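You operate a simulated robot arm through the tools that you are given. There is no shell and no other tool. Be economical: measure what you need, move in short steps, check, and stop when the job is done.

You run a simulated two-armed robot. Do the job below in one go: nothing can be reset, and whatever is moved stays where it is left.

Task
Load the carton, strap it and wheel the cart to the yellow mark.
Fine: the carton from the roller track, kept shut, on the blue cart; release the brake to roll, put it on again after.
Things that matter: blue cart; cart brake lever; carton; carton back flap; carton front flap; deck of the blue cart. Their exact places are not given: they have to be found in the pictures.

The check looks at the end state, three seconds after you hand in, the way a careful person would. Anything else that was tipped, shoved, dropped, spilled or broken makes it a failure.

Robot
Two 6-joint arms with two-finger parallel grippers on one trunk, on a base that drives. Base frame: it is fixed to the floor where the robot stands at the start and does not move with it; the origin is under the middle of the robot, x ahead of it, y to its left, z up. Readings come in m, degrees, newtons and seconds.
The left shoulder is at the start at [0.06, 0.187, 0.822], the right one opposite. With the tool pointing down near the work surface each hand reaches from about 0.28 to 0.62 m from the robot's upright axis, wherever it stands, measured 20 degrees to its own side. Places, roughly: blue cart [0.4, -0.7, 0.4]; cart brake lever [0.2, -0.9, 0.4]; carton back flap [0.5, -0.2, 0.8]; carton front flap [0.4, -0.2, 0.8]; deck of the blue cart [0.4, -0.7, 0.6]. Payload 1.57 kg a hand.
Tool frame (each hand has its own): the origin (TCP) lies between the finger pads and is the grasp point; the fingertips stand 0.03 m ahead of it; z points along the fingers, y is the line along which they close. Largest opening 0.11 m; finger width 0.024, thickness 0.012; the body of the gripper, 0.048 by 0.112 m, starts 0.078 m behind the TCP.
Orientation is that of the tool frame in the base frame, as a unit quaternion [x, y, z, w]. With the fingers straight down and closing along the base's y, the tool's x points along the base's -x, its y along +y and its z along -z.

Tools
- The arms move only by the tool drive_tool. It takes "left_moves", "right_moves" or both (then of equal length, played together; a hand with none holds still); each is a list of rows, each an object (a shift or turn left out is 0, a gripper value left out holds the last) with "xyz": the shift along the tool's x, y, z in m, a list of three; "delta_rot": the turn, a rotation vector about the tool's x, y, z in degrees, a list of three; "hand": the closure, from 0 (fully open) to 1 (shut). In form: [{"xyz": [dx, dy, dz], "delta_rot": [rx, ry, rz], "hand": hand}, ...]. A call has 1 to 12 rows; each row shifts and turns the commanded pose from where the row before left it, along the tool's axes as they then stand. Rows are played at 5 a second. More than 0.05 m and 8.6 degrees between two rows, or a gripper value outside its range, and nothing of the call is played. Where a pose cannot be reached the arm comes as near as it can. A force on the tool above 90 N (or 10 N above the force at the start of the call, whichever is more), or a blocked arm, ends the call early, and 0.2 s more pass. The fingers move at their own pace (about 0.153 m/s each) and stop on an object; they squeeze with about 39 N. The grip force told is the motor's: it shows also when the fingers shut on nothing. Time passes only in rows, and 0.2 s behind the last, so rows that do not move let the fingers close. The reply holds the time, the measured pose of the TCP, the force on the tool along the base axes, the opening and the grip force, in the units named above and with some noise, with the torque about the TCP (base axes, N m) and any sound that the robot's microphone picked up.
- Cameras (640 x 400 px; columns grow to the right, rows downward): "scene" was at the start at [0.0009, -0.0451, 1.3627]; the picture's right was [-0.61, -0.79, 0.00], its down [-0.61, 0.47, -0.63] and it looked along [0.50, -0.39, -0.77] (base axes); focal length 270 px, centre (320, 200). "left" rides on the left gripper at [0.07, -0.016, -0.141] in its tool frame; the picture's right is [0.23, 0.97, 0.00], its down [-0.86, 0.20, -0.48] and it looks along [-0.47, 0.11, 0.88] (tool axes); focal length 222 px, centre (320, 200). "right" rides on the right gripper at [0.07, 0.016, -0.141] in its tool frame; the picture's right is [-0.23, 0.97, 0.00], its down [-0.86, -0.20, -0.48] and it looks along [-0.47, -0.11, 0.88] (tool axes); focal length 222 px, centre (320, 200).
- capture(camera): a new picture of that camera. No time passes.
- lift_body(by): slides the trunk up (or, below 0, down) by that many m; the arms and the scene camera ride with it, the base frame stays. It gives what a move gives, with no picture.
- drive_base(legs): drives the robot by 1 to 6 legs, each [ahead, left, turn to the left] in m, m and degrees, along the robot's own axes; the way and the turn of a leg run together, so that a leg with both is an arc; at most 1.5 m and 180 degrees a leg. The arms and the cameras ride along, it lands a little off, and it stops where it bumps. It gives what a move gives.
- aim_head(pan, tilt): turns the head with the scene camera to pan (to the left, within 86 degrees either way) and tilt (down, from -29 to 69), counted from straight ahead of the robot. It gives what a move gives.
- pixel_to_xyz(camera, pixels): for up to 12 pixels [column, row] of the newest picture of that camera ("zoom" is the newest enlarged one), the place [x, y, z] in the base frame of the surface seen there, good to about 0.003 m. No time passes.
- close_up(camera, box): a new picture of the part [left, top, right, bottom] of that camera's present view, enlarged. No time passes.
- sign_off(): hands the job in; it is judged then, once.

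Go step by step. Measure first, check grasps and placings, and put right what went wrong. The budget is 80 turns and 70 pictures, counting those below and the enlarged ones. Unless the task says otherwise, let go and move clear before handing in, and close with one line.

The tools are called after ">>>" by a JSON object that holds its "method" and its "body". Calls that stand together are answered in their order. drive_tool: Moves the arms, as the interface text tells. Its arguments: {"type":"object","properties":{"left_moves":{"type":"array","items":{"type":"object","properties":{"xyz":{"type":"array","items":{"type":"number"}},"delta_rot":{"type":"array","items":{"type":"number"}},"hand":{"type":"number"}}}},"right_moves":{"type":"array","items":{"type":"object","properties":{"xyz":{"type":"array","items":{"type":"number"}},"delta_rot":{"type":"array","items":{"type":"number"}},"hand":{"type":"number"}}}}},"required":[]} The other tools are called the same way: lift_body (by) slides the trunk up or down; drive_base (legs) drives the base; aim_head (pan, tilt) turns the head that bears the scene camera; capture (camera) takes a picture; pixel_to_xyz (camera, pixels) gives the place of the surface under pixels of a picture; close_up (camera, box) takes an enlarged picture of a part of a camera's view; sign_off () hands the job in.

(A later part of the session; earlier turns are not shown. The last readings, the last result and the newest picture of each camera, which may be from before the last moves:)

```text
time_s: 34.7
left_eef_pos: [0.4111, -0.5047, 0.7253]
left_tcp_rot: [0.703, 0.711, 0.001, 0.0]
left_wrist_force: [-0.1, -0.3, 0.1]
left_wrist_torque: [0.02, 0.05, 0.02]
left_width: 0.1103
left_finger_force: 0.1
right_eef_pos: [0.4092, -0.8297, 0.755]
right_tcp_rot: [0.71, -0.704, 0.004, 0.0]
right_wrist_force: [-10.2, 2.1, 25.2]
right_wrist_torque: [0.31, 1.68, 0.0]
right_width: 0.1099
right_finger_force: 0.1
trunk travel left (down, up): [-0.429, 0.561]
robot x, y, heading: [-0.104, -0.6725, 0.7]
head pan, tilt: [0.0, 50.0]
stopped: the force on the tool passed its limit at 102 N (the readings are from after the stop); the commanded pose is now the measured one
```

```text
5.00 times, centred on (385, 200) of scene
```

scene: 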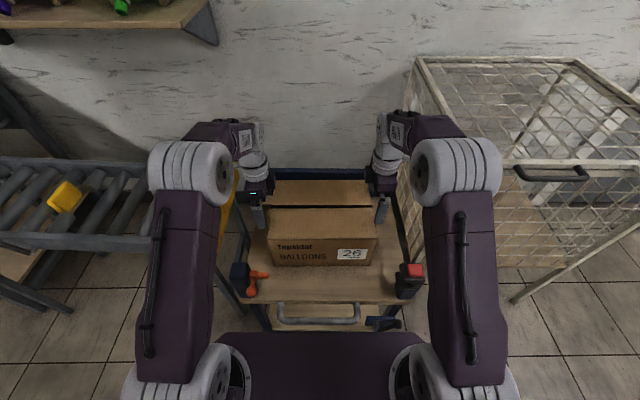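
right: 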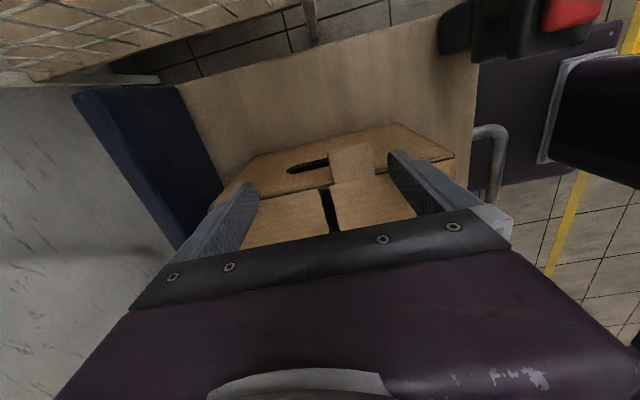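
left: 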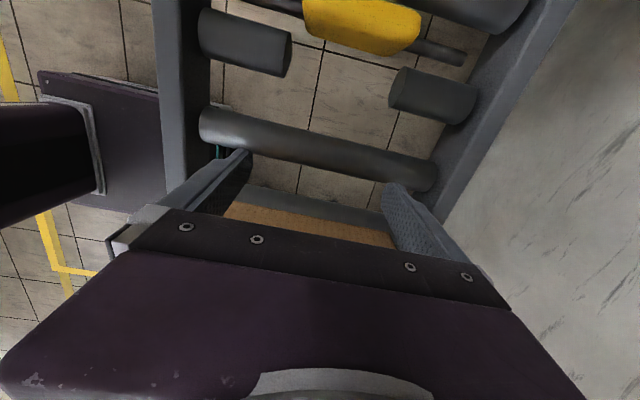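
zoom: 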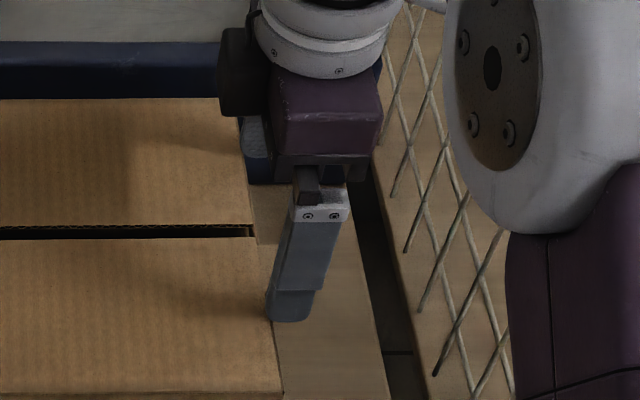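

The picture shows the tab between the fingers, not under them. The right fingertips seem to press on the end edge, so I'll raise the right hand, then move both outward.

>>> {"method": "drive_tool", "body": {"left_moves": [{"xyz": [0.006, 0, 0]}, {"xyz": [0.015, 0, 0]}, {"xyz": [0.02, 0, 0]}, {"xyz": [0, 0, -0.04]}, {"xyz": [0, 0, -0.04]}, {"xyz": [0, 0, -0.04]}, {"xyz": [0, 0, -0.04]}], "right_moves": [{"xyz": [0.002, 0, -0.006]}, {"xyz": [0.01, 0, -0.008]}, {"xyz": [0.02, 0, -0.01]}, {"xyz": [0, 0, -0.04]}, {"xyz": [0, 0, -0.04]}, {"xyz": [0, 0, -0.04]}, {"xyz": [0, 0, -0.04]}]}}

>>> {"method": "capture", "body": {"camera": "right"}}

>>> {"method": "close_up", "body": {"camera": "scene", "box": [220, 150, 440, 330]}}

```text
time_s: 36.3
left_eef_pos: [0.4091, -0.4629, 0.8862]
left_tcp_rot: [0.704, 0.711, 0.001, -0.001]
left_wrist_force: [-0.4, 0.6, 0.5]
left_wrist_torque: [0.01, 0.02, 0.01]
left_width: 0.1099
left_finger_force: 0.0
right_eef_pos: [0.4097, -0.8621, 0.9365]
right_tcp_rot: [0.711, -0.703, 0.005, -0.001]
right_wrist_force: [-0.1, 0.2, 0.6]
right_wrist_torque: [0.01, 0.01, -0.03]
right_width: 0.1098
right_finger_force: 0.0
trunk travel left (down, up): [-0.429, 0.561]
robot x, y, heading: [-0.1029, -0.6734, 0.5]
head pan, tilt: [0.0, 50.0]
```

```text
38 pictures are left
```

right: 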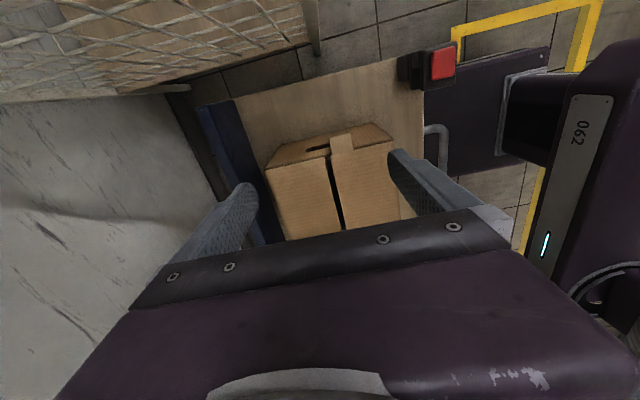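

```text
2.22 times, centred on (330, 240) of scene
```

zoom: 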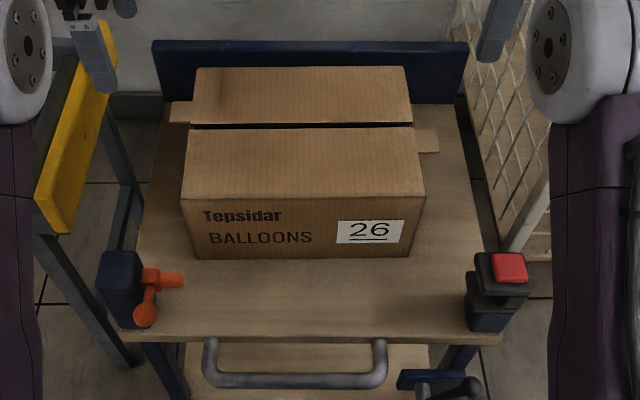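

The carton sits flat and shut on the deck. For the strap I'll back the robot off about 0.15 m and measure the tongue and buckle.

>>> {"method": "drive_base", "body": {"legs": [[-0.15, 0, 0], [0, -0.05, 0]]}}

>>> {"method": "aim_head", "body": {"pan": 0, "tilt": 58}}

>>> {"method": "capture", "body": {"camera": "scene"}}

```text
time_s: 38.2
left_eef_pos: [0.2587, -0.5171, 0.8874]
left_tcp_rot: [0.705, 0.709, 0.002, -0.002]
left_wrist_force: [-0.2, -0.5, -0.2]
left_wrist_torque: [0.05, 0.0, -0.04]
left_width: 0.1101
left_finger_force: 0.1
right_eef_pos: [0.2584, -0.914, 0.9359]
right_tcp_rot: [0.71, -0.704, 0.006, -0.002]
right_wrist_force: [-0.5, -0.2, 0.6]
right_wrist_torque: [0.06, 0.0, 0.03]
right_width: 0.1101
right_finger_force: 0.1
trunk travel left (down, up): [-0.429, 0.561]
robot x, y, heading: [-0.2501, -0.7249, 0.4]
head pan, tilt: [0.0, 50.0]
```

```text
time_s: 38.9
left_eef_pos: [0.2585, -0.5166, 0.8862]
left_tcp_rot: [0.705, 0.709, 0.001, -0.002]
left_wrist_force: [-1.2, -0.5, 0.6]
left_wrist_torque: [-0.02, 0.0, 0.01]
left_width: 0.1102
left_finger_force: 0.1
right_eef_pos: [0.2588, -0.9137, 0.9362]
right_tcp_rot: [0.71, -0.704, 0.005, -0.001]
right_wrist_force: [-0.2, 0.8, 0.6]
right_wrist_torque: [-0.03, 0.01, -0.01]
right_width: 0.1097
right_finger_force: 0.0
trunk travel left (down, up): [-0.429, 0.561]
robot x, y, heading: [-0.2531, -0.7273, 0.6]
head pan, tilt: [0.0, 58.0]
```

```text
36 pictures are left
```

scene: 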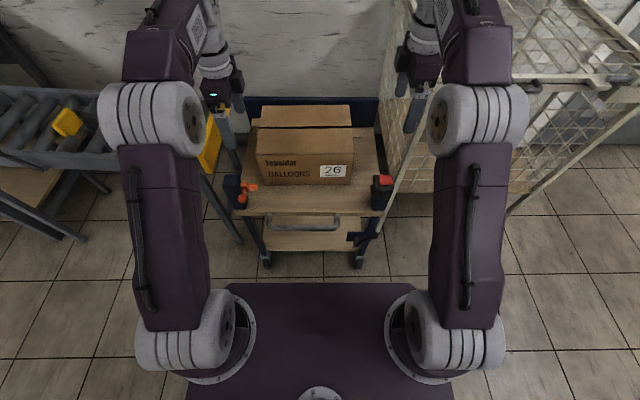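

>>> {"method": "close_up", "body": {"camera": "scene", "box": [218, 165, 282, 215]}}

>>> {"method": "pixel_to_xyz", "body": {"camera": "zoom", "pixels": [[100, 100], [100, 170], [205, 170], [240, 170], [270, 175], [210, 230], [200, 210], [320, 170], [350, 170], [150, 120], [240, 150], [150, 200]]}}

>>> {"method": "close_up", "body": {"camera": "scene", "box": [350, 165, 414, 215]}}

>>> {"method": "pixel_to_xyz", "body": {"camera": "zoom", "pixels": [[250, 120], [340, 120], [280, 160], [340, 160], [250, 200], [230, 170], [320, 220], [240, 240], [320, 180], [220, 110], [270, 250], [340, 100]]}}

```text
8.00 times, centred on (250, 190) of scene
```

zoom: 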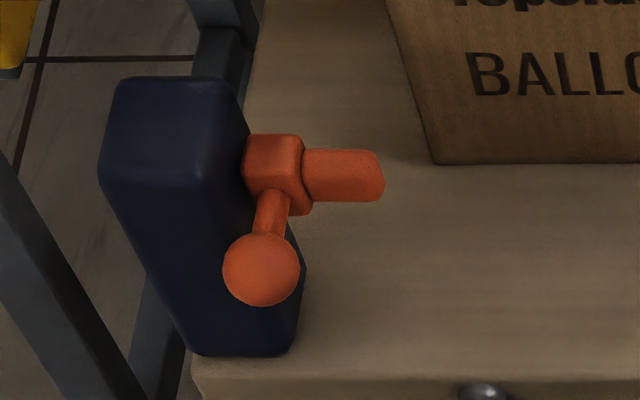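

```text
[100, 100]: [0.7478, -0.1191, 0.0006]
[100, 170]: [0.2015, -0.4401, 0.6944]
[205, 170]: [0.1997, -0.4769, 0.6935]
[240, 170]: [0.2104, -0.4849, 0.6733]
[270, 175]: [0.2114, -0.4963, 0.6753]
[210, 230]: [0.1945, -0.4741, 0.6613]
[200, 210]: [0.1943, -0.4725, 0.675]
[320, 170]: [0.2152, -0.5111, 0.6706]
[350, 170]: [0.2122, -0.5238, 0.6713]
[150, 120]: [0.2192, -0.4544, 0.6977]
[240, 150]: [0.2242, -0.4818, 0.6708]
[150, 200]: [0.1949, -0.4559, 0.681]
```

```text
8.00 times, centred on (382, 190) of scene
```

zoom: 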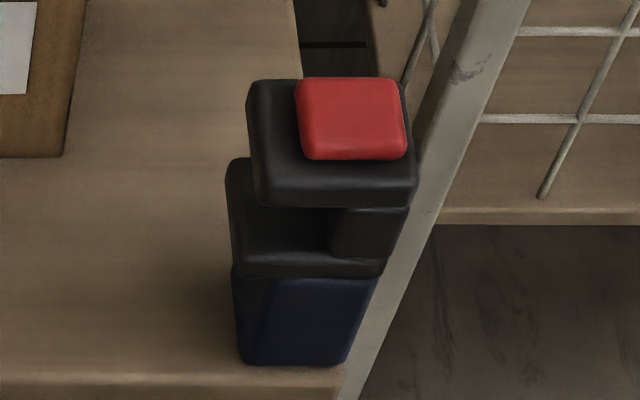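

```text
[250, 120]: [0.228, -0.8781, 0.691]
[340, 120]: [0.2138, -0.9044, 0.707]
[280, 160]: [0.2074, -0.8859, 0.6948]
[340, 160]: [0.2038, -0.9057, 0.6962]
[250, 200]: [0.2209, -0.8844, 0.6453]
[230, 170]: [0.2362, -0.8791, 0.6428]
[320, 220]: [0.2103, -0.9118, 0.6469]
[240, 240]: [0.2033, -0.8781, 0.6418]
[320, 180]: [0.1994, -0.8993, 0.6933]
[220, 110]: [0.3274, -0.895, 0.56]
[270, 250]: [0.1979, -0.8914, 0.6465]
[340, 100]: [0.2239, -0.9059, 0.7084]
```

The tongue's cube top is at (0.212,−0.495,0.675), its prong points −y, and its ball is at about (0.178,−0.492). The buckle slot lies at x≈0.215, z≈0.646–0.68 and opens at y≈−0.876, so a straight −y pull of about 0.37 m is needed. I'll straddle cube and ball along x with the left hand.

>>> {"method": "drive_tool", "body": {"left_moves": [{"xyz": [0.024, -0.032, 0]}, {"xyz": [0, -0.0315, 0]}, {"xyz": [0, 0, 0.05]}, {"xyz": [0, 0, 0.05]}, {"xyz": [0, 0, 0.04]}, {}]}}

>>> {"method": "close_up", "body": {"camera": "scene", "box": [202, 150, 298, 225]}}

>>> {"method": "capture", "body": {"camera": "left"}}

```text
time_s: 40.3
left_eef_pos: [0.1933, -0.4935, 0.745]
left_tcp_rot: [0.704, 0.71, 0.001, -0.002]
left_wrist_force: [-0.8, -0.1, 1.1]
left_wrist_torque: [-0.01, -0.01, 0.01]
left_width: 0.1101
left_finger_force: 0.0
right_eef_pos: [0.2577, -0.9131, 0.9361]
right_tcp_rot: [0.71, -0.704, 0.006, -0.001]
right_wrist_force: [-0.2, 0.3, -0.2]
right_wrist_torque: [-0.02, -0.03, -0.02]
right_width: 0.1103
right_finger_force: 0.1
trunk travel left (down, up): [-0.429, 0.561]
robot x, y, heading: [-0.2544, -0.7256, 0.7]
head pan, tilt: [0.0, 58.0]
```

```text
5.33 times, centred on (250, 188) of scene
```

zoom: 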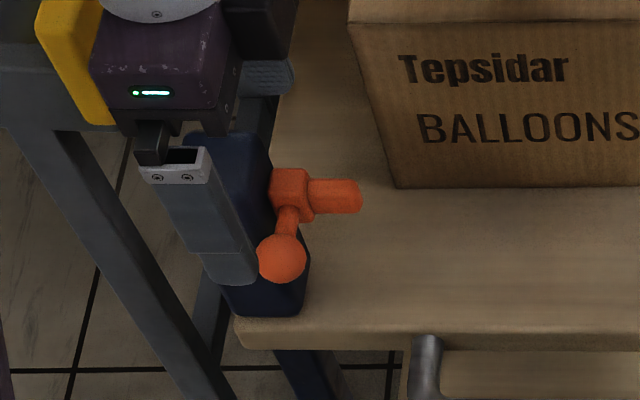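

```text
32 pictures are left
```

left: 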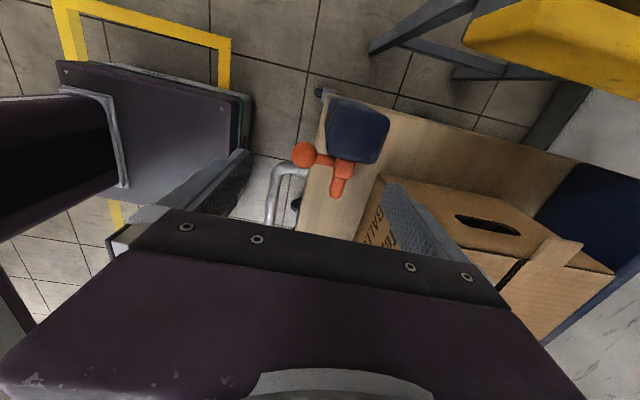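

The left camera sees the ball (303,155) and cube (342,168) between the fingers. I'll measure them and then descend.

>>> {"method": "pixel_to_xyz", "body": {"camera": "left", "pixels": [[303, 155], [293, 154], [313, 157], [343, 168], [351, 168], [340, 185], [345, 158], [338, 195]]}}

>>> {"method": "drive_tool", "body": {"left_moves": [{"xyz": [0, 0, 0.03]}, {"xyz": [0, 0, 0.03]}, {"xyz": [0, 0, 0.019]}, {}]}}

>>> {"method": "capture", "body": {"camera": "left"}}

```text
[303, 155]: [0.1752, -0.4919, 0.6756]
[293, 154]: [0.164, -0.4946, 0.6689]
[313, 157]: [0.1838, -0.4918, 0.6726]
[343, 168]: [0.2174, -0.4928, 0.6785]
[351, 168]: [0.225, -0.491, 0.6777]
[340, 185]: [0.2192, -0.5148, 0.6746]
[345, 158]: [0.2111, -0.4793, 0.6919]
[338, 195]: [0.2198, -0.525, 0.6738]
```

```text
time_s: 41.3
left_eef_pos: [0.1941, -0.4907, 0.6663]
left_tcp_rot: [0.704, 0.71, 0.001, -0.001]
left_wrist_force: [-1.4, -1.3, -0.8]
left_wrist_torque: [-0.02, 0.0, -0.04]
left_width: 0.11
left_finger_force: 0.0
right_eef_pos: [0.2578, -0.9138, 0.937]
right_tcp_rot: [0.711, -0.703, 0.006, -0.001]
right_wrist_force: [0.1, -0.5, 0.6]
right_wrist_torque: [0.03, 0.01, -0.02]
right_width: 0.1103
right_finger_force: 0.0
trunk travel left (down, up): [-0.429, 0.561]
robot x, y, heading: [-0.255, -0.7251, 0.5]
head pan, tilt: [0.0, 58.0]
```

```text
31 pictures are left
```

left: 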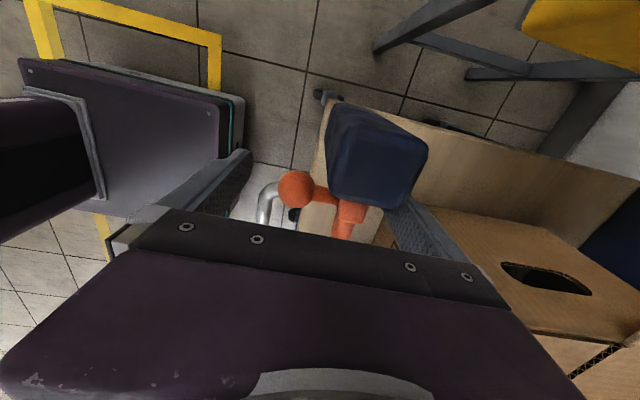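

The TCP is around the tongue at (0.194,−0.491,0.666). I'll close the fingers.

>>> {"method": "drive_tool", "body": {"left_moves": [{"hand": 0.4}, {"hand": 0.6}, {}, {}]}}

>>> {"method": "capture", "body": {"camera": "left"}}

>>> {"method": "close_up", "body": {"camera": "scene", "box": [202, 150, 298, 225]}}

```text
time_s: 42.3
left_eef_pos: [0.2024, -0.4905, 0.6657]
left_tcp_rot: [0.705, 0.709, 0.006, 0.003]
left_wrist_force: [50.9, 0.0, 2.8]
left_wrist_torque: [-0.49, 2.59, -0.99]
left_width: 0.0806
left_finger_force: 44.6
right_eef_pos: [0.263, -0.914, 0.9334]
right_tcp_rot: [0.71, -0.704, 0.003, 0.001]
right_wrist_force: [0.0, -0.6, -0.1]
right_wrist_torque: [0.02, -0.01, -0.02]
right_width: 0.1099
right_finger_force: 0.1
trunk travel left (down, up): [-0.429, 0.561]
robot x, y, heading: [-0.2549, -0.7243, 0.3]
head pan, tilt: [0.0, 58.0]
```

```text
30 pictures are left
```

left: 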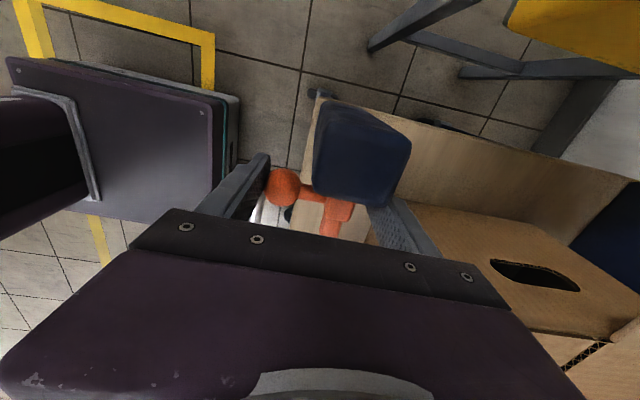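

```text
5.33 times, centred on (250, 188) of scene
```

zoom: 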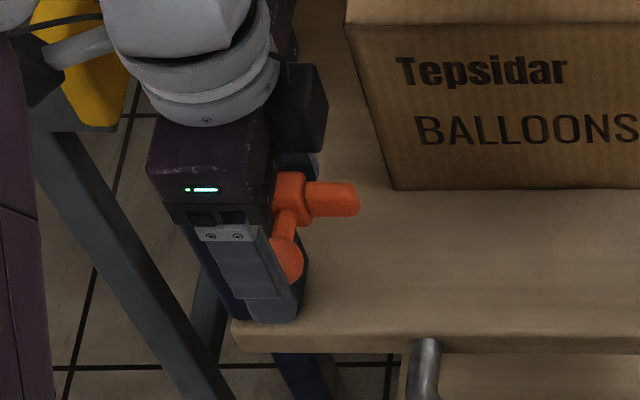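

The 51 N pull along +x says the rear finger caught the corner of the blue post (rear face x≈0.243), not the cube. I'll open, shift 6 mm toward −y, and close again.

>>> {"method": "drive_tool", "body": {"left_moves": [{"hand": 0}, {}, {"xyz": [-0.006, 0.002, 0]}, {}, {"hand": 0.4}, {"hand": 0.65}, {}, {}]}}

>>> {"method": "capture", "body": {"camera": "left"}}

```text
time_s: 44.1
left_eef_pos: [0.1966, -0.4984, 0.6667]
left_tcp_rot: [0.705, 0.71, 0.0, -0.002]
left_wrist_force: [-2.0, -0.2, -1.7]
left_wrist_torque: [-0.02, 0.28, -0.06]
left_width: 0.065
left_finger_force: 44.7
right_eef_pos: [0.258, -0.9133, 0.9375]
right_tcp_rot: [0.71, -0.704, 0.007, -0.002]
right_wrist_force: [0.6, 0.3, 0.4]
right_wrist_torque: [-0.02, 0.01, 0.02]
right_width: 0.11
right_finger_force: 0.2
trunk travel left (down, up): [-0.429, 0.561]
robot x, y, heading: [-0.2504, -0.7268, 0.1]
head pan, tilt: [0.0, 58.0]
```

```text
28 pictures are left
```

left: 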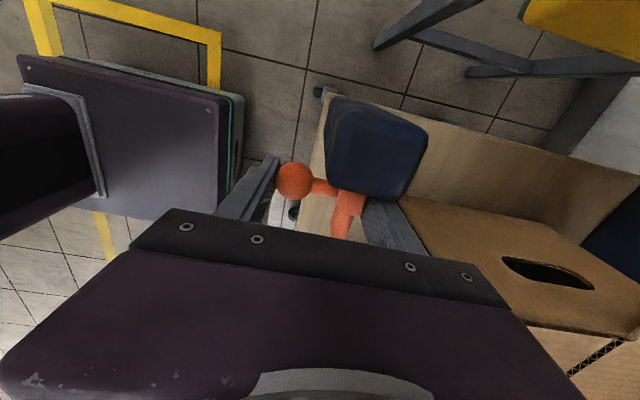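

The tongue is gripped with the load balanced (width 0.065). Before pulling across, the right hand must clear the lane, so I'll measure the cage and then pull it back.

>>> {"method": "pixel_to_xyz", "body": {"camera": "scene", "pixels": [[388, 205], [395, 190], [508, 212], [410, 150], [590, 78], [630, 70], [520, 80]]}}

>>> {"method": "drive_tool", "body": {"right_moves": [{"xyz": [0, 0.04, -0.02]}, {"xyz": [0, 0.04, -0.02]}, {"xyz": [0, 0.04, -0.02]}, {"xyz": [0.03, 0.03, -0.02]}, {"xyz": [0.03, 0.02, -0.02]}, {}]}}

```text
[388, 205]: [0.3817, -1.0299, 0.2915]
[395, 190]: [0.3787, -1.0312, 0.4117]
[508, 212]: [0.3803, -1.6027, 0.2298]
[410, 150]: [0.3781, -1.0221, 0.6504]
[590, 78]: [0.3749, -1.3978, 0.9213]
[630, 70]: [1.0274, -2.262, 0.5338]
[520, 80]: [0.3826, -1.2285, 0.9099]
```

```text
time_s: 45.5
left_eef_pos: [0.195, -0.4979, 0.6664]
left_tcp_rot: [0.704, 0.71, 0.002, -0.001]
left_wrist_force: [-2.6, -1.1, -4.4]
left_wrist_torque: [0.02, -0.06, -0.23]
left_width: 0.0652
left_finger_force: 45.1
right_eef_pos: [0.0892, -0.9757, 1.0374]
right_tcp_rot: [0.71, -0.704, 0.006, -0.001]
right_wrist_force: [0.3, -0.1, -0.5]
right_wrist_torque: [-0.02, -0.01, -0.04]
right_width: 0.11
right_finger_force: 0.1
trunk travel left (down, up): [-0.429, 0.561]
robot x, y, heading: [-0.255, -0.7286, 0.3]
head pan, tilt: [0.0, 58.0]
```

The cage front is at x 0.375, clear of the right hand. I'll pull the tongue along −y by 0.2 m first.

>>> {"method": "drive_tool", "body": {"left_moves": [{"xyz": [-0.02, 0, 0]}, {"xyz": [-0.04, 0, 0]}, {"xyz": [-0.04, 0, 0]}, {"xyz": [-0.04, 0, 0]}, {"xyz": [-0.04, 0, 0]}, {"xyz": [-0.02, 0, 0]}, {}]}}

>>> {"method": "capture", "body": {"camera": "scene"}}

```text
time_s: 47.1
left_eef_pos: [0.1964, -0.6968, 0.6651]
left_tcp_rot: [0.705, 0.709, 0.001, 0.0]
left_wrist_force: [-8.1, 1.6, 14.2]
left_wrist_torque: [0.03, -0.14, -0.12]
left_width: 0.0649
left_finger_force: 45.0
right_eef_pos: [0.0862, -0.9756, 1.0367]
right_tcp_rot: [0.71, -0.704, 0.007, -0.002]
right_wrist_force: [0.4, -0.9, -0.2]
right_wrist_torque: [0.02, -0.02, -0.01]
right_width: 0.11
right_finger_force: 0.0
trunk travel left (down, up): [-0.429, 0.561]
robot x, y, heading: [-0.2547, -0.7265, 0.5]
head pan, tilt: [0.0, 58.0]
```

```text
27 pictures are left
```

scene: 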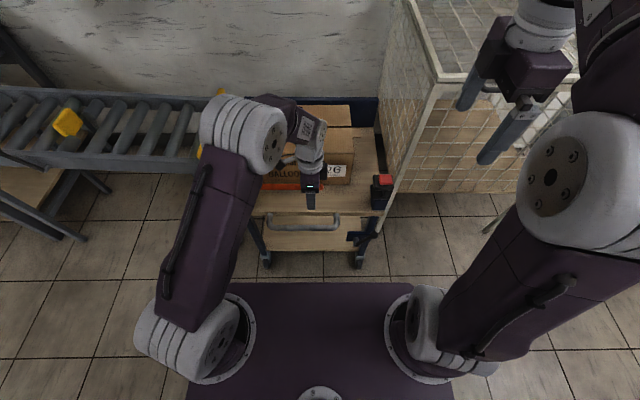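

The orange strap band follows the hand, with only small side forces. I'll continue toward the buckle.

>>> {"method": "drive_tool", "body": {"left_moves": [{"xyz": [-0.04, 0, -0.001]}, {"xyz": [-0.04, 0, 0]}, {"xyz": [-0.03, 0, 0]}, {"xyz": [-0.02, 0, 0]}, {}]}}

>>> {"method": "close_up", "body": {"camera": "scene", "box": [302, 140, 418, 240]}}

>>> {"method": "capture", "body": {"camera": "left"}}

```text
time_s: 48.3
left_eef_pos: [0.1966, -0.8266, 0.6667]
left_tcp_rot: [0.705, 0.71, 0.001, -0.003]
left_wrist_force: [-27.4, 3.0, -6.2]
left_wrist_torque: [-0.54, -0.21, 0.03]
left_width: 0.0647
left_finger_force: 44.6
right_eef_pos: [0.0858, -0.976, 1.0368]
right_tcp_rot: [0.71, -0.704, 0.007, -0.002]
right_wrist_force: [-0.7, -0.6, 0.0]
right_wrist_torque: [-0.01, 0.01, 0.02]
right_width: 0.1102
right_finger_force: 0.0
trunk travel left (down, up): [-0.429, 0.561]
robot x, y, heading: [-0.2538, -0.7277, 0.4]
head pan, tilt: [0.0, 58.0]
```

```text
4.00 times, centred on (360, 190) of scene
```

zoom: 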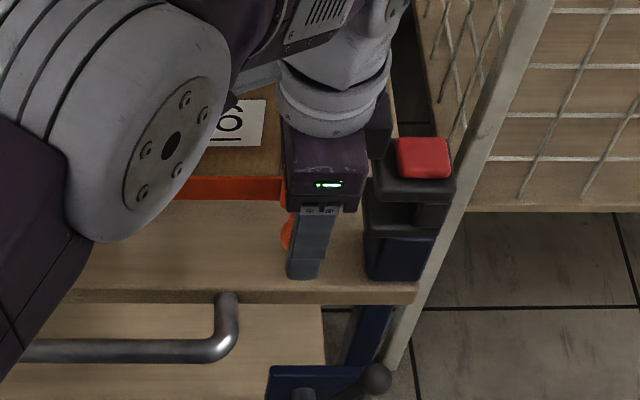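

```text
25 pictures are left
```

left: 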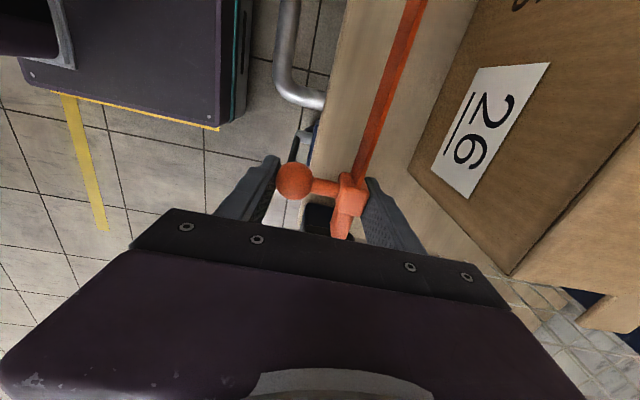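

The tongue is in front of the buckle, but a −27 N side force says its line runs about 3 mm nearer to me. I'll relieve that and then push in small steps.

>>> {"method": "drive_tool", "body": {"left_moves": [{"xyz": [0, -0.003, 0]}, {"xyz": [-0.008, 0, 0]}, {"xyz": [-0.008, 0, 0]}, {}]}}

```text
time_s: 49.3
left_eef_pos: [0.1967, -0.8431, 0.6666]
left_tcp_rot: [0.704, 0.71, 0.001, -0.001]
left_wrist_force: [-10.0, 3.6, -16.3]
left_wrist_torque: [0.47, 0.0, -0.11]
left_width: 0.0651
left_finger_force: 44.8
right_eef_pos: [0.0887, -0.9763, 1.0365]
right_tcp_rot: [0.71, -0.704, 0.005, -0.001]
right_wrist_force: [0.2, -0.5, -0.1]
right_wrist_torque: [-0.03, -0.02, -0.01]
right_width: 0.11
right_finger_force: 0.0
trunk travel left (down, up): [-0.429, 0.561]
robot x, y, heading: [-0.2545, -0.7257, 0.4]
head pan, tilt: [0.0, 58.0]
```

>>> {"method": "drive_tool", "body": {"left_moves": [{"xyz": [-0.005, -0.001, 0.0015]}, {"xyz": [-0.006, 0, 0]}, {"xyz": [-0.006, 0, 0]}, {}]}}

>>> {"method": "capture", "body": {"camera": "left"}}

>>> {"method": "close_up", "body": {"camera": "scene", "box": [340, 150, 420, 220]}}

```text
time_s: 50.3
left_eef_pos: [0.1956, -0.8619, 0.6677]
left_tcp_rot: [0.704, 0.71, 0.001, 0.0]
left_wrist_force: [-0.5, 2.3, -4.1]
left_wrist_torque: [-0.19, -0.17, -0.17]
left_width: 0.0649
left_finger_force: 45.1
right_eef_pos: [0.0884, -0.9744, 1.0365]
right_tcp_rot: [0.71, -0.704, 0.006, -0.001]
right_wrist_force: [0.4, 0.4, -0.3]
right_wrist_torque: [0.0, 0.03, 0.0]
right_width: 0.11
right_finger_force: 0.0
trunk travel left (down, up): [-0.429, 0.561]
robot x, y, heading: [-0.2534, -0.7233, 0.4]
head pan, tilt: [0.0, 58.0]
```

```text
24 pictures are left
```

left: 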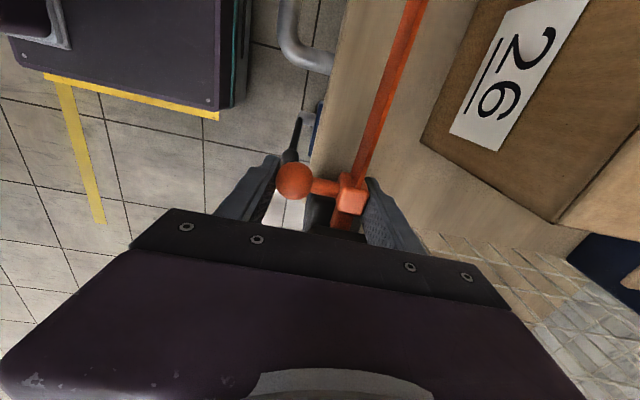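

```text
5.71 times, centred on (380, 185) of scene
```

zoom: 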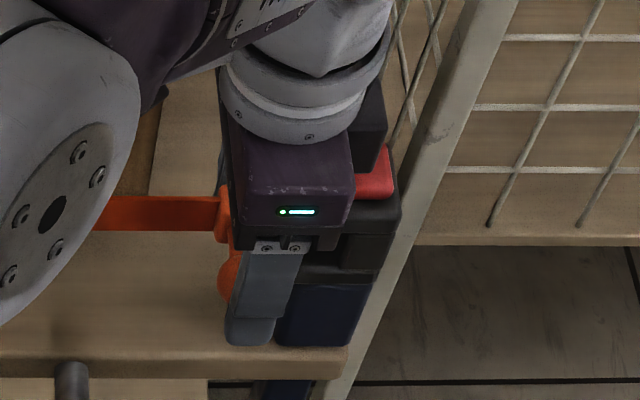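

The prong is entering the slot with low force. I'll continue in 4 mm steps and watch for a click or a push-back.

>>> {"method": "drive_tool", "body": {"left_moves": [{"xyz": [-0.004, 0, 0]}, {"xyz": [-0.004, 0, 0]}, {}]}}

>>> {"method": "drive_tool", "body": {"left_moves": [{"xyz": [-0.004, 0, 0]}, {}]}}

```text
time_s: 51.1
left_eef_pos: [0.1969, -0.8668, 0.6656]
left_tcp_rot: [0.703, 0.711, 0.003, -0.002]
left_wrist_force: [1.5, 18.3, 1.7]
left_wrist_torque: [0.13, -0.01, 0.04]
left_width: 0.0651
left_finger_force: 45.5
right_eef_pos: [0.0885, -0.973, 1.0367]
right_tcp_rot: [0.71, -0.704, 0.005, 0.0]
right_wrist_force: [0.4, -0.7, -0.5]
right_wrist_torque: [-0.02, 0.01, -0.03]
right_width: 0.11
right_finger_force: 0.1
trunk travel left (down, up): [-0.429, 0.561]
robot x, y, heading: [-0.253, -0.7274, 0.4]
head pan, tilt: [0.0, 58.0]
```

```text
time_s: 51.7
left_eef_pos: [0.196, -0.8668, 0.6676]
left_tcp_rot: [0.703, 0.711, 0.001, -0.003]
left_wrist_force: [0.5, 42.9, 3.6]
left_wrist_torque: [-0.93, -0.09, 0.77]
left_width: 0.0652
left_finger_force: 44.5
right_eef_pos: [0.0892, -0.9699, 1.0381]
right_tcp_rot: [0.71, -0.704, 0.008, 0.001]
right_wrist_force: [0.1, -0.5, 0.0]
right_wrist_torque: [0.03, 0.04, -0.02]
right_width: 0.1101
right_finger_force: 0.0
trunk travel left (down, up): [-0.429, 0.561]
robot x, y, heading: [-0.2533, -0.7278, 0.4]
head pan, tilt: [0.0, 58.0]
```

The tongue stopped at y −0.867 with 43 N and no click yet. I'll push a bit harder, then view it.

>>> {"method": "drive_tool", "body": {"left_moves": [{"xyz": [-0.003, 0, 0]}, {}]}}

>>> {"method": "capture", "body": {"camera": "left"}}

```text
time_s: 52.3
left_eef_pos: [0.1956, -0.867, 0.6665]
left_tcp_rot: [0.703, 0.711, 0.001, -0.005]
left_wrist_force: [-4.1, 57.4, 2.5]
left_wrist_torque: [-2.11, -0.52, 1.54]
left_width: 0.0648
left_finger_force: 44.1
right_eef_pos: [0.0869, -0.9691, 1.0388]
right_tcp_rot: [0.71, -0.704, 0.009, 0.001]
right_wrist_force: [0.3, -0.1, -0.4]
right_wrist_torque: [0.02, -0.01, -0.01]
right_width: 0.1098
right_finger_force: 0.1
trunk travel left (down, up): [-0.429, 0.561]
robot x, y, heading: [-0.2543, -0.7251, 0.5]
head pan, tilt: [0.0, 58.0]
```

```text
22 pictures are left
```

left: 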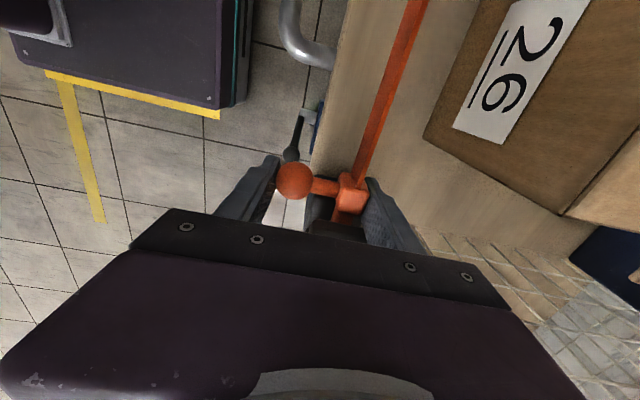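

Torque and force place a second contact near (0.225, z 0.70), so my rear finger is blocked by the buckle's upper jaw. I'll carry the tongue back to its post, then regrip only the ball along y so the fingers pass in front of the buckle.

>>> {"method": "drive_tool", "body": {"left_moves": [{"xyz": [0.02, 0, 0]}, {"xyz": [0.04, 0, 0]}, {"xyz": [0.04, 0, 0]}, {"xyz": [0.04, 0, 0]}, {"xyz": [0.04, 0.001, 0]}, {"xyz": [0.04, 0.001, 0]}, {"xyz": [0.04, 0.001, 0]}, {"xyz": [0.04, 0.001, 0]}, {"xyz": [0.04, 0, 0]}, {"xyz": [0.03, 0, 0]}, {}]}}

```text
time_s: 54.7
left_eef_pos: [0.1957, -0.5041, 0.6649]
left_tcp_rot: [0.704, 0.71, 0.001, -0.001]
left_wrist_force: [16.0, -5.3, 1.3]
left_wrist_torque: [-0.04, -0.09, -0.36]
left_width: 0.053
left_finger_force: 8.0
right_eef_pos: [0.0897, -0.976, 1.0362]
right_tcp_rot: [0.71, -0.704, 0.005, 0.0]
right_wrist_force: [0.0, -0.1, -0.5]
right_wrist_torque: [-0.01, 0.01, 0.03]
right_width: 0.1101
right_finger_force: 0.1
trunk travel left (down, up): [-0.429, 0.561]
robot x, y, heading: [-0.2569, -0.7254, 0.4]
head pan, tilt: [0.0, 58.0]
```

The opening dropped to 0.053, so the grip slipped at the end. I'll check with the left camera.

>>> {"method": "drive_tool", "body": {"left_moves": [{"hand": 0}, {}, {}]}}

>>> {"method": "capture", "body": {"camera": "left"}}

>>> {"method": "pixel_to_xyz", "body": {"camera": "left", "pixels": [[294, 185], [303, 185], [320, 190], [350, 195], [345, 210], [360, 190]]}}

```text
time_s: 55.5
left_eef_pos: [0.1944, -0.5052, 0.6644]
left_tcp_rot: [0.705, 0.709, 0.0, -0.002]
left_wrist_force: [0.7, -0.1, 0.5]
left_wrist_torque: [-0.02, 0.02, 0.02]
left_width: 0.1102
left_finger_force: 0.0
right_eef_pos: [0.0882, -0.9755, 1.0365]
right_tcp_rot: [0.71, -0.704, 0.006, -0.001]
right_wrist_force: [-0.5, 0.4, 0.0]
right_wrist_torque: [0.02, 0.03, 0.02]
right_width: 0.11
right_finger_force: 0.0
trunk travel left (down, up): [-0.429, 0.561]
robot x, y, heading: [-0.2567, -0.7271, 0.4]
head pan, tilt: [0.0, 58.0]
```

```text
21 pictures are left
```

left: 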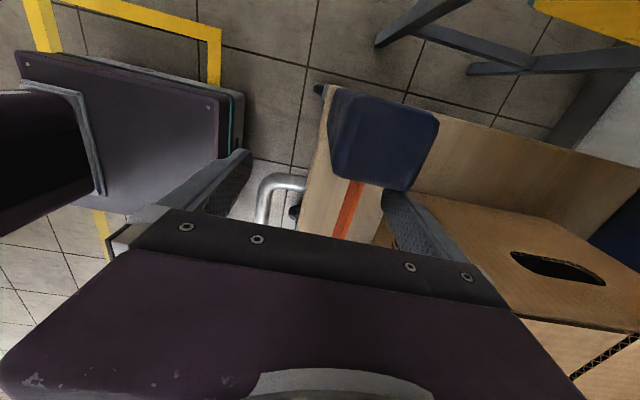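

```text
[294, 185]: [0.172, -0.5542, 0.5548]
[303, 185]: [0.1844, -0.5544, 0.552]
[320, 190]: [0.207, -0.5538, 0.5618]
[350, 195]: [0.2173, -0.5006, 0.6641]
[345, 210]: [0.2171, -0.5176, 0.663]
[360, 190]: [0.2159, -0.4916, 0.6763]
```

The band still runs from the post, so the tongue stayed in the buckle and my fingers merely slid off. I'll raise the hand and check the buckle.

>>> {"method": "drive_tool", "body": {"left_moves": [{"xyz": [0, 0, -0.05]}, {"xyz": [0, 0, -0.05]}, {"xyz": [0, 0, -0.05]}, {"xyz": [0.04, 0, -0.03]}, {"xyz": [0.04, 0, -0.02]}]}}

>>> {"method": "capture", "body": {"camera": "scene"}}

>>> {"method": "close_up", "body": {"camera": "scene", "box": [334, 160, 414, 220]}}

>>> {"method": "pixel_to_xyz", "body": {"camera": "zoom", "pixels": [[250, 160], [230, 160], [240, 240], [100, 150]]}}

```text
time_s: 56.7
left_eef_pos: [0.1937, -0.4252, 0.8692]
left_tcp_rot: [0.704, 0.71, 0.002, -0.001]
left_wrist_force: [-0.2, -0.4, -0.5]
left_wrist_torque: [0.02, -0.03, 0.01]
left_width: 0.1098
left_finger_force: 0.1
right_eef_pos: [0.0879, -0.9757, 1.0361]
right_tcp_rot: [0.71, -0.704, 0.006, -0.002]
right_wrist_force: [-0.8, 0.0, -0.3]
right_wrist_torque: [-0.01, -0.03, 0.03]
right_width: 0.1099
right_finger_force: 0.1
trunk travel left (down, up): [-0.429, 0.561]
robot x, y, heading: [-0.2538, -0.7281, 0.5]
head pan, tilt: [0.0, 58.0]
```

```text
20 pictures are left
```

scene: 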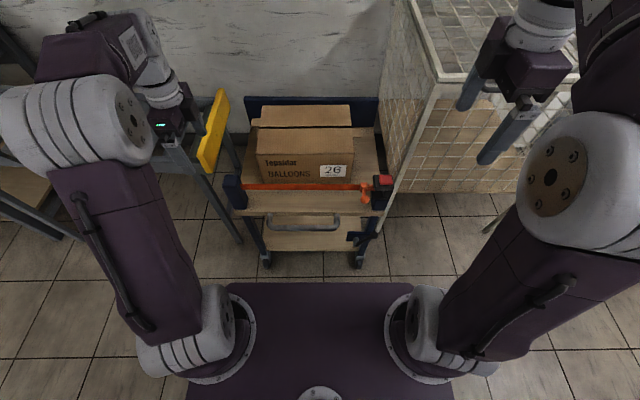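

```text
6.67 times, centred on (374, 190) of scene
```

zoom: 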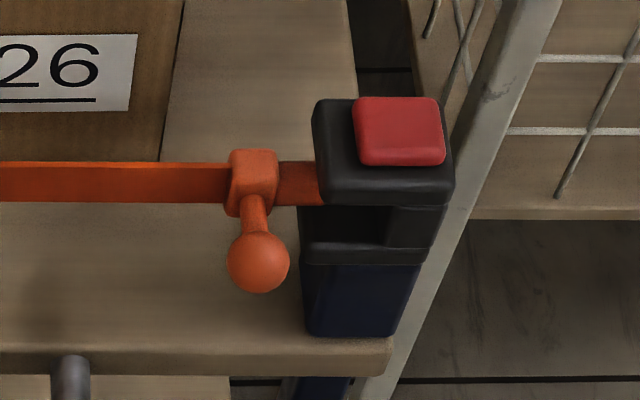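

```text
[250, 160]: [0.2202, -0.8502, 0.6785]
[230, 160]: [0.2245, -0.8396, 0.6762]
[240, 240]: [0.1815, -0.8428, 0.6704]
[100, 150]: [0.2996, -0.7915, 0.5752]
```

The tongue sits in the buckle and held against my finger-slipping pull, so it is latched, but about 1 cm of prong still shows. To be sure, I'll press the ball gently toward −y with closed fingers.

>>> {"method": "drive_tool", "body": {"left_moves": [{"xyz": [-0.04, -0.016, 0], "hand": 1}, {"xyz": [-0.048, 0, 0]}, {"xyz": [-0.048, 0, 0]}, {"xyz": [-0.048, 0, 0]}, {"xyz": [-0.048, 0, 0]}, {"xyz": [-0.048, 0, 0]}, {"xyz": [-0.048, 0, 0]}, {"xyz": [-0.038, 0, 0]}, {"xyz": [0, 0, 0.05]}, {"xyz": [0, 0, 0.05]}, {"xyz": [0, 0, 0.05]}, {"xyz": [0, 0, 0.045]}]}}

>>> {"method": "drive_tool", "body": {"left_moves": [{"xyz": [-0.015, 0, 0]}, {"xyz": [-0.01, 0, 0]}, {"xyz": [-0.004, 0, 0]}, {}]}}

>>> {"method": "capture", "body": {"camera": "left"}}

```text
time_s: 59.3
left_eef_pos: [0.1821, -0.7911, 0.672]
left_tcp_rot: [0.704, 0.71, 0.001, -0.002]
left_wrist_force: [0.5, 0.6, 0.3]
left_wrist_torque: [0.0, -0.01, -0.02]
left_width: 0.0001
left_finger_force: 21.2
right_eef_pos: [0.0881, -0.9755, 1.0364]
right_tcp_rot: [0.71, -0.704, 0.006, 0.0]
right_wrist_force: [1.0, 0.3, 0.9]
right_wrist_torque: [0.01, 0.0, 0.0]
right_width: 0.1102
right_finger_force: 0.0
trunk travel left (down, up): [-0.429, 0.561]
robot x, y, heading: [-0.2541, -0.7243, 0.4]
head pan, tilt: [0.0, 58.0]
```

```text
time_s: 60.3
left_eef_pos: [0.1816, -0.8205, 0.6722]
left_tcp_rot: [0.705, 0.709, 0.001, -0.001]
left_wrist_force: [0.3, 0.4, 0.2]
left_wrist_torque: [-0.02, 0.0, -0.03]
left_width: 0.0002
left_finger_force: 21.1
right_eef_pos: [0.0884, -0.9756, 1.0362]
right_tcp_rot: [0.71, -0.704, 0.005, -0.001]
right_wrist_force: [0.0, 0.7, -0.1]
right_wrist_torque: [-0.01, -0.01, 0.03]
right_width: 0.1101
right_finger_force: 0.1
trunk travel left (down, up): [-0.429, 0.561]
robot x, y, heading: [-0.2567, -0.7251, 0.4]
head pan, tilt: [0.0, 58.0]
```

```text
18 pictures are left
```

left: 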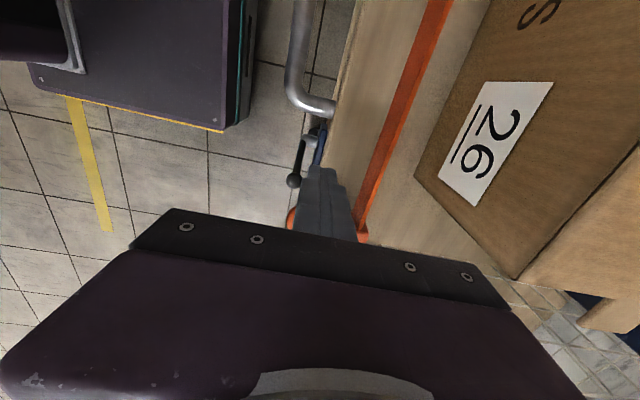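

>>> {"method": "drive_tool", "body": {"left_moves": [{"xyz": [-0.008, 0, 0]}, {"xyz": [-0.004, 0, 0]}, {"xyz": [-0.003, 0, 0]}, {}]}}

>>> {"method": "drive_tool", "body": {"left_moves": [{"xyz": [-0.004, 0, 0]}, {}]}}

>>> {"method": "drive_tool", "body": {"left_moves": [{"xyz": [-0.004, 0, 0]}, {}]}}

```text
time_s: 61.3
left_eef_pos: [0.1814, -0.8351, 0.6709]
left_tcp_rot: [0.705, 0.709, 0.002, -0.002]
left_wrist_force: [-0.5, 4.0, -0.6]
left_wrist_torque: [0.04, 0.0, -0.01]
left_width: 0.0002
left_finger_force: 21.3
right_eef_pos: [0.0886, -0.9753, 1.0368]
right_tcp_rot: [0.71, -0.704, 0.005, -0.001]
right_wrist_force: [0.8, -0.6, 1.0]
right_wrist_torque: [-0.01, -0.01, 0.02]
right_width: 0.1101
right_finger_force: 0.1
trunk travel left (down, up): [-0.429, 0.561]
robot x, y, heading: [-0.2543, -0.729, 0.1]
head pan, tilt: [0.0, 58.0]
```

```text
time_s: 61.9
left_eef_pos: [0.1835, -0.8387, 0.6718]
left_tcp_rot: [0.705, 0.71, 0.001, -0.001]
left_wrist_force: [1.5, 3.0, -1.4]
left_wrist_torque: [0.06, -0.04, -0.04]
left_width: 0.0002
left_finger_force: 21.5
right_eef_pos: [0.0887, -0.9763, 1.0361]
right_tcp_rot: [0.71, -0.704, 0.005, -0.001]
right_wrist_force: [0.4, 0.1, -0.1]
right_wrist_torque: [0.01, -0.02, 0.0]
right_width: 0.1099
right_finger_force: 0.1
trunk travel left (down, up): [-0.429, 0.561]
robot x, y, heading: [-0.2558, -0.7248, 0.3]
head pan, tilt: [0.0, 58.0]
```

```text
time_s: 62.5
left_eef_pos: [0.1839, -0.8424, 0.6718]
left_tcp_rot: [0.704, 0.71, 0.002, -0.001]
left_wrist_force: [2.6, 11.8, 3.0]
left_wrist_torque: [0.09, 0.08, 0.01]
left_width: 0.0002
left_finger_force: 20.8
right_eef_pos: [0.0877, -0.9734, 1.0368]
right_tcp_rot: [0.71, -0.704, 0.006, 0.0]
right_wrist_force: [0.1, -1.0, -1.3]
right_wrist_torque: [0.01, 0.0, -0.01]
right_width: 0.11
right_finger_force: 0.1
trunk travel left (down, up): [-0.429, 0.561]
robot x, y, heading: [-0.2536, -0.7222, 0.7]
head pan, tilt: [0.0, 58.0]
```

The tongue slid in about 8 mm with only the retraction force, and resistance is now rising. I'll press on to seat it fully.

>>> {"method": "drive_tool", "body": {"left_moves": [{"xyz": [-0.003, 0, 0]}, {"xyz": [-0.003, 0, 0]}, {}]}}

>>> {"method": "drive_tool", "body": {"left_moves": [{"xyz": [-0.003, 0, 0]}, {}]}}

>>> {"method": "close_up", "body": {"camera": "scene", "box": [334, 160, 414, 220]}}

```text
time_s: 63.3
left_eef_pos: [0.1822, -0.8432, 0.6701]
left_tcp_rot: [0.704, 0.71, 0.001, -0.002]
left_wrist_force: [-1.4, 42.0, 10.2]
left_wrist_torque: [0.28, 0.08, -0.12]
left_width: 0.0001
left_finger_force: 21.5
right_eef_pos: [0.0885, -0.9704, 1.0386]
right_tcp_rot: [0.71, -0.704, 0.009, 0.0]
right_wrist_force: [0.4, 0.1, -0.1]
right_wrist_torque: [0.0, -0.01, -0.01]
right_width: 0.1101
right_finger_force: 0.0
trunk travel left (down, up): [-0.429, 0.561]
robot x, y, heading: [-0.255, -0.7259, 0.5]
head pan, tilt: [0.0, 58.0]
```

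```text
time_s: 63.9
left_eef_pos: [0.1828, -0.8445, 0.6704]
left_tcp_rot: [0.705, 0.709, 0.002, -0.003]
left_wrist_force: [-0.4, 55.6, 11.3]
left_wrist_torque: [0.43, -0.05, -0.18]
left_width: 0.0
left_finger_force: 20.7
right_eef_pos: [0.0872, -0.9681, 1.0385]
right_tcp_rot: [0.71, -0.704, 0.008, 0.001]
right_wrist_force: [-0.9, 0.2, 0.4]
right_wrist_torque: [0.0, 0.0, -0.03]
right_width: 0.11
right_finger_force: 0.1
trunk travel left (down, up): [-0.429, 0.561]
robot x, y, heading: [-0.2585, -0.7257, 0.4]
head pan, tilt: [0.0, 58.0]
```

```text
6.67 times, centred on (374, 190) of scene
```

zoom: 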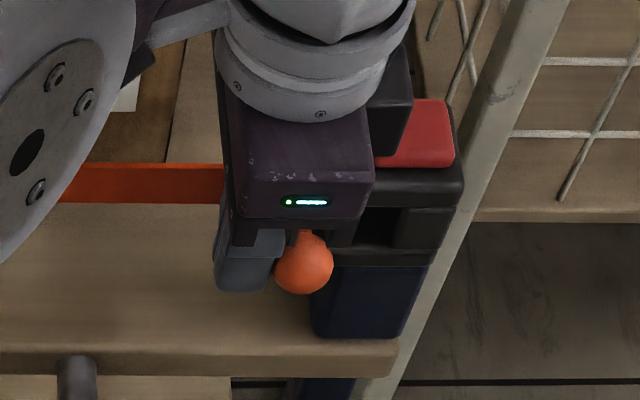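

The tongue is against the hard stop (56 N, no give). I'll back off, raise the hand clear and see where the tongue rests.

>>> {"method": "drive_tool", "body": {"left_moves": [{"xyz": [0.02, 0, 0]}, {"xyz": [0.03, 0, 0]}, {"xyz": [0, 0, -0.05]}, {"xyz": [0, 0, -0.05]}, {"xyz": [0.03, 0, -0.04]}, {"xyz": [0.04, 0, -0.02]}, {"xyz": [0.05, 0, 0]}, {"xyz": [0.05, 0, 0]}, {"xyz": [0.05, 0, 0]}]}}

>>> {"method": "close_up", "body": {"camera": "scene", "box": [334, 160, 414, 220]}}

>>> {"method": "pixel_to_xyz", "body": {"camera": "zoom", "pixels": [[250, 160], [265, 160], [240, 240], [260, 260]]}}

```text
time_s: 65.9
left_eef_pos: [0.1807, -0.5839, 0.8325]
left_tcp_rot: [0.704, 0.71, 0.0, 0.0]
left_wrist_force: [-0.1, -1.1, 0.2]
left_wrist_torque: [-0.01, 0.01, 0.0]
left_width: 0.0001
left_finger_force: 21.5
right_eef_pos: [0.0884, -0.9741, 1.0368]
right_tcp_rot: [0.71, -0.704, 0.005, -0.001]
right_wrist_force: [-0.8, 0.1, -0.4]
right_wrist_torque: [-0.01, -0.01, -0.03]
right_width: 0.1098
right_finger_force: 0.0
trunk travel left (down, up): [-0.429, 0.561]
robot x, y, heading: [-0.2553, -0.7239, 0.3]
head pan, tilt: [0.0, 58.0]
```

```text
6.67 times, centred on (374, 190) of scene
```

zoom: 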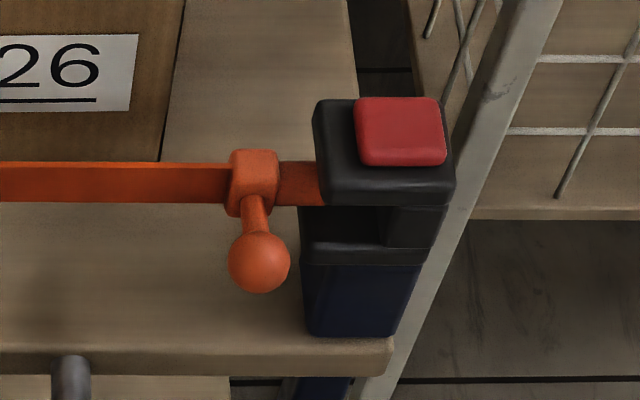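

```text
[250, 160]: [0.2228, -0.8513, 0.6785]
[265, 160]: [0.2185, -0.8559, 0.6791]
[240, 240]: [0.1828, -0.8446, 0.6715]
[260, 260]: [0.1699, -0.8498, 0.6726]
```

It returns to exactly the same place, so the latch is holding it and the strap is fastened. Now the brake: I'll look at the lever.

>>> {"method": "close_up", "body": {"camera": "scene", "box": [330, 215, 410, 275]}}

>>> {"method": "pixel_to_xyz", "body": {"camera": "zoom", "pixels": [[362, 152], [330, 170], [280, 190], [220, 160], [240, 220], [150, 170], [300, 120]]}}

>>> {"method": "capture", "body": {"camera": "right"}}

```text
6.67 times, centred on (370, 245) of scene
```

zoom: 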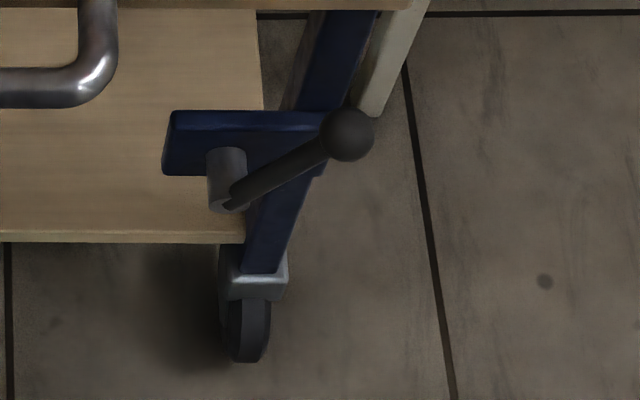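

```text
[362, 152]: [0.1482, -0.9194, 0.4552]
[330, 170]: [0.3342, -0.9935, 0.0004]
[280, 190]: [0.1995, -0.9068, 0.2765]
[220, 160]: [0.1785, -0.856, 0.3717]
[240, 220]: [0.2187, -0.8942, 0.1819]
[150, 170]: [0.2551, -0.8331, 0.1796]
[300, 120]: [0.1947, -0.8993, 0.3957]
```

```text
14 pictures are left
```

right: 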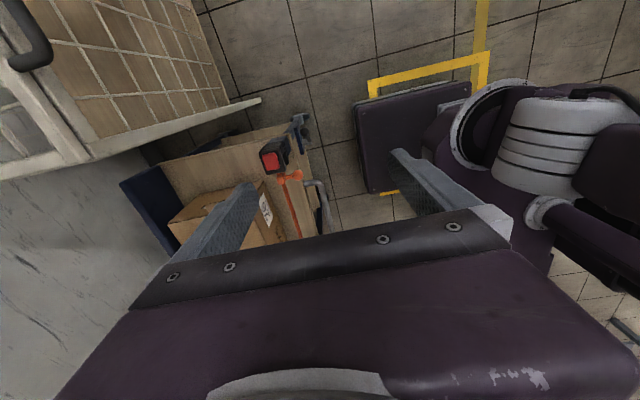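

The lever pivots on a shaft along x near (0.165,−0.856,0.37), with its knob up and to the right at about (0.15,−0.91,0.46). I'll clear the left hand, lower the trunk, tilt the right hand and bring closed fingers to the knob's outer side to try pushing it toward +y.

>>> {"method": "drive_tool", "body": {"left_moves": [{"xyz": [0, -0.03, -0.04]}, {"xyz": [0, -0.03, -0.04]}, {"xyz": [0, -0.03, -0.04]}, {"xyz": [0.03, -0.02, -0.03]}, {"xyz": [0.04, 0, 0]}], "right_moves": [{"delta_rot": [8.5, 0, 0], "hand": 1}, {"delta_rot": [8.5, 0, 0]}, {"delta_rot": [8.5, 0, 0]}, {"delta_rot": [8.5, 0, 0]}, {}]}}

>>> {"method": "lift_body", "body": {"by": -0.2}}

```text
time_s: 67.1
left_eef_pos: [0.0699, -0.5135, 0.9834]
left_tcp_rot: [0.704, 0.71, 0.001, -0.002]
left_wrist_force: [0.8, 0.6, -0.9]
left_wrist_torque: [-0.03, 0.02, 0.0]
left_width: 0.0
left_finger_force: 21.6
right_eef_pos: [0.1189, -0.9879, 1.0452]
right_tcp_rot: [0.679, -0.672, 0.211, -0.209]
right_wrist_force: [-0.4, 0.2, -0.6]
right_wrist_torque: [-0.04, 0.04, -0.04]
right_width: 0.0002
right_finger_force: 21.3
right hand out of reach, approached as far as the arm can: row 4
trunk travel left (down, up): [-0.429, 0.561]
robot x, y, heading: [-0.2555, -0.7238, 0.2]
head pan, tilt: [0.0, 58.0]
```

```text
time_s: 69.3
left_eef_pos: [0.0699, -0.5148, 0.7814]
left_tcp_rot: [0.705, 0.709, 0.002, -0.001]
left_wrist_force: [0.0, -0.4, 0.7]
left_wrist_torque: [0.0, 0.0, 0.0]
left_width: 0.0
left_finger_force: 21.1
right_eef_pos: [0.1166, -0.9887, 0.8451]
right_tcp_rot: [0.679, -0.672, 0.21, -0.208]
right_wrist_force: [0.0, -0.8, 0.0]
right_wrist_torque: [-0.02, 0.01, 0.0]
right_width: 0.0001
right_finger_force: 21.3
trunk travel left (down, up): [-0.229, 0.761]
robot x, y, heading: [-0.2561, -0.7229, 0.4]
head pan, tilt: [0.0, 58.0]
```

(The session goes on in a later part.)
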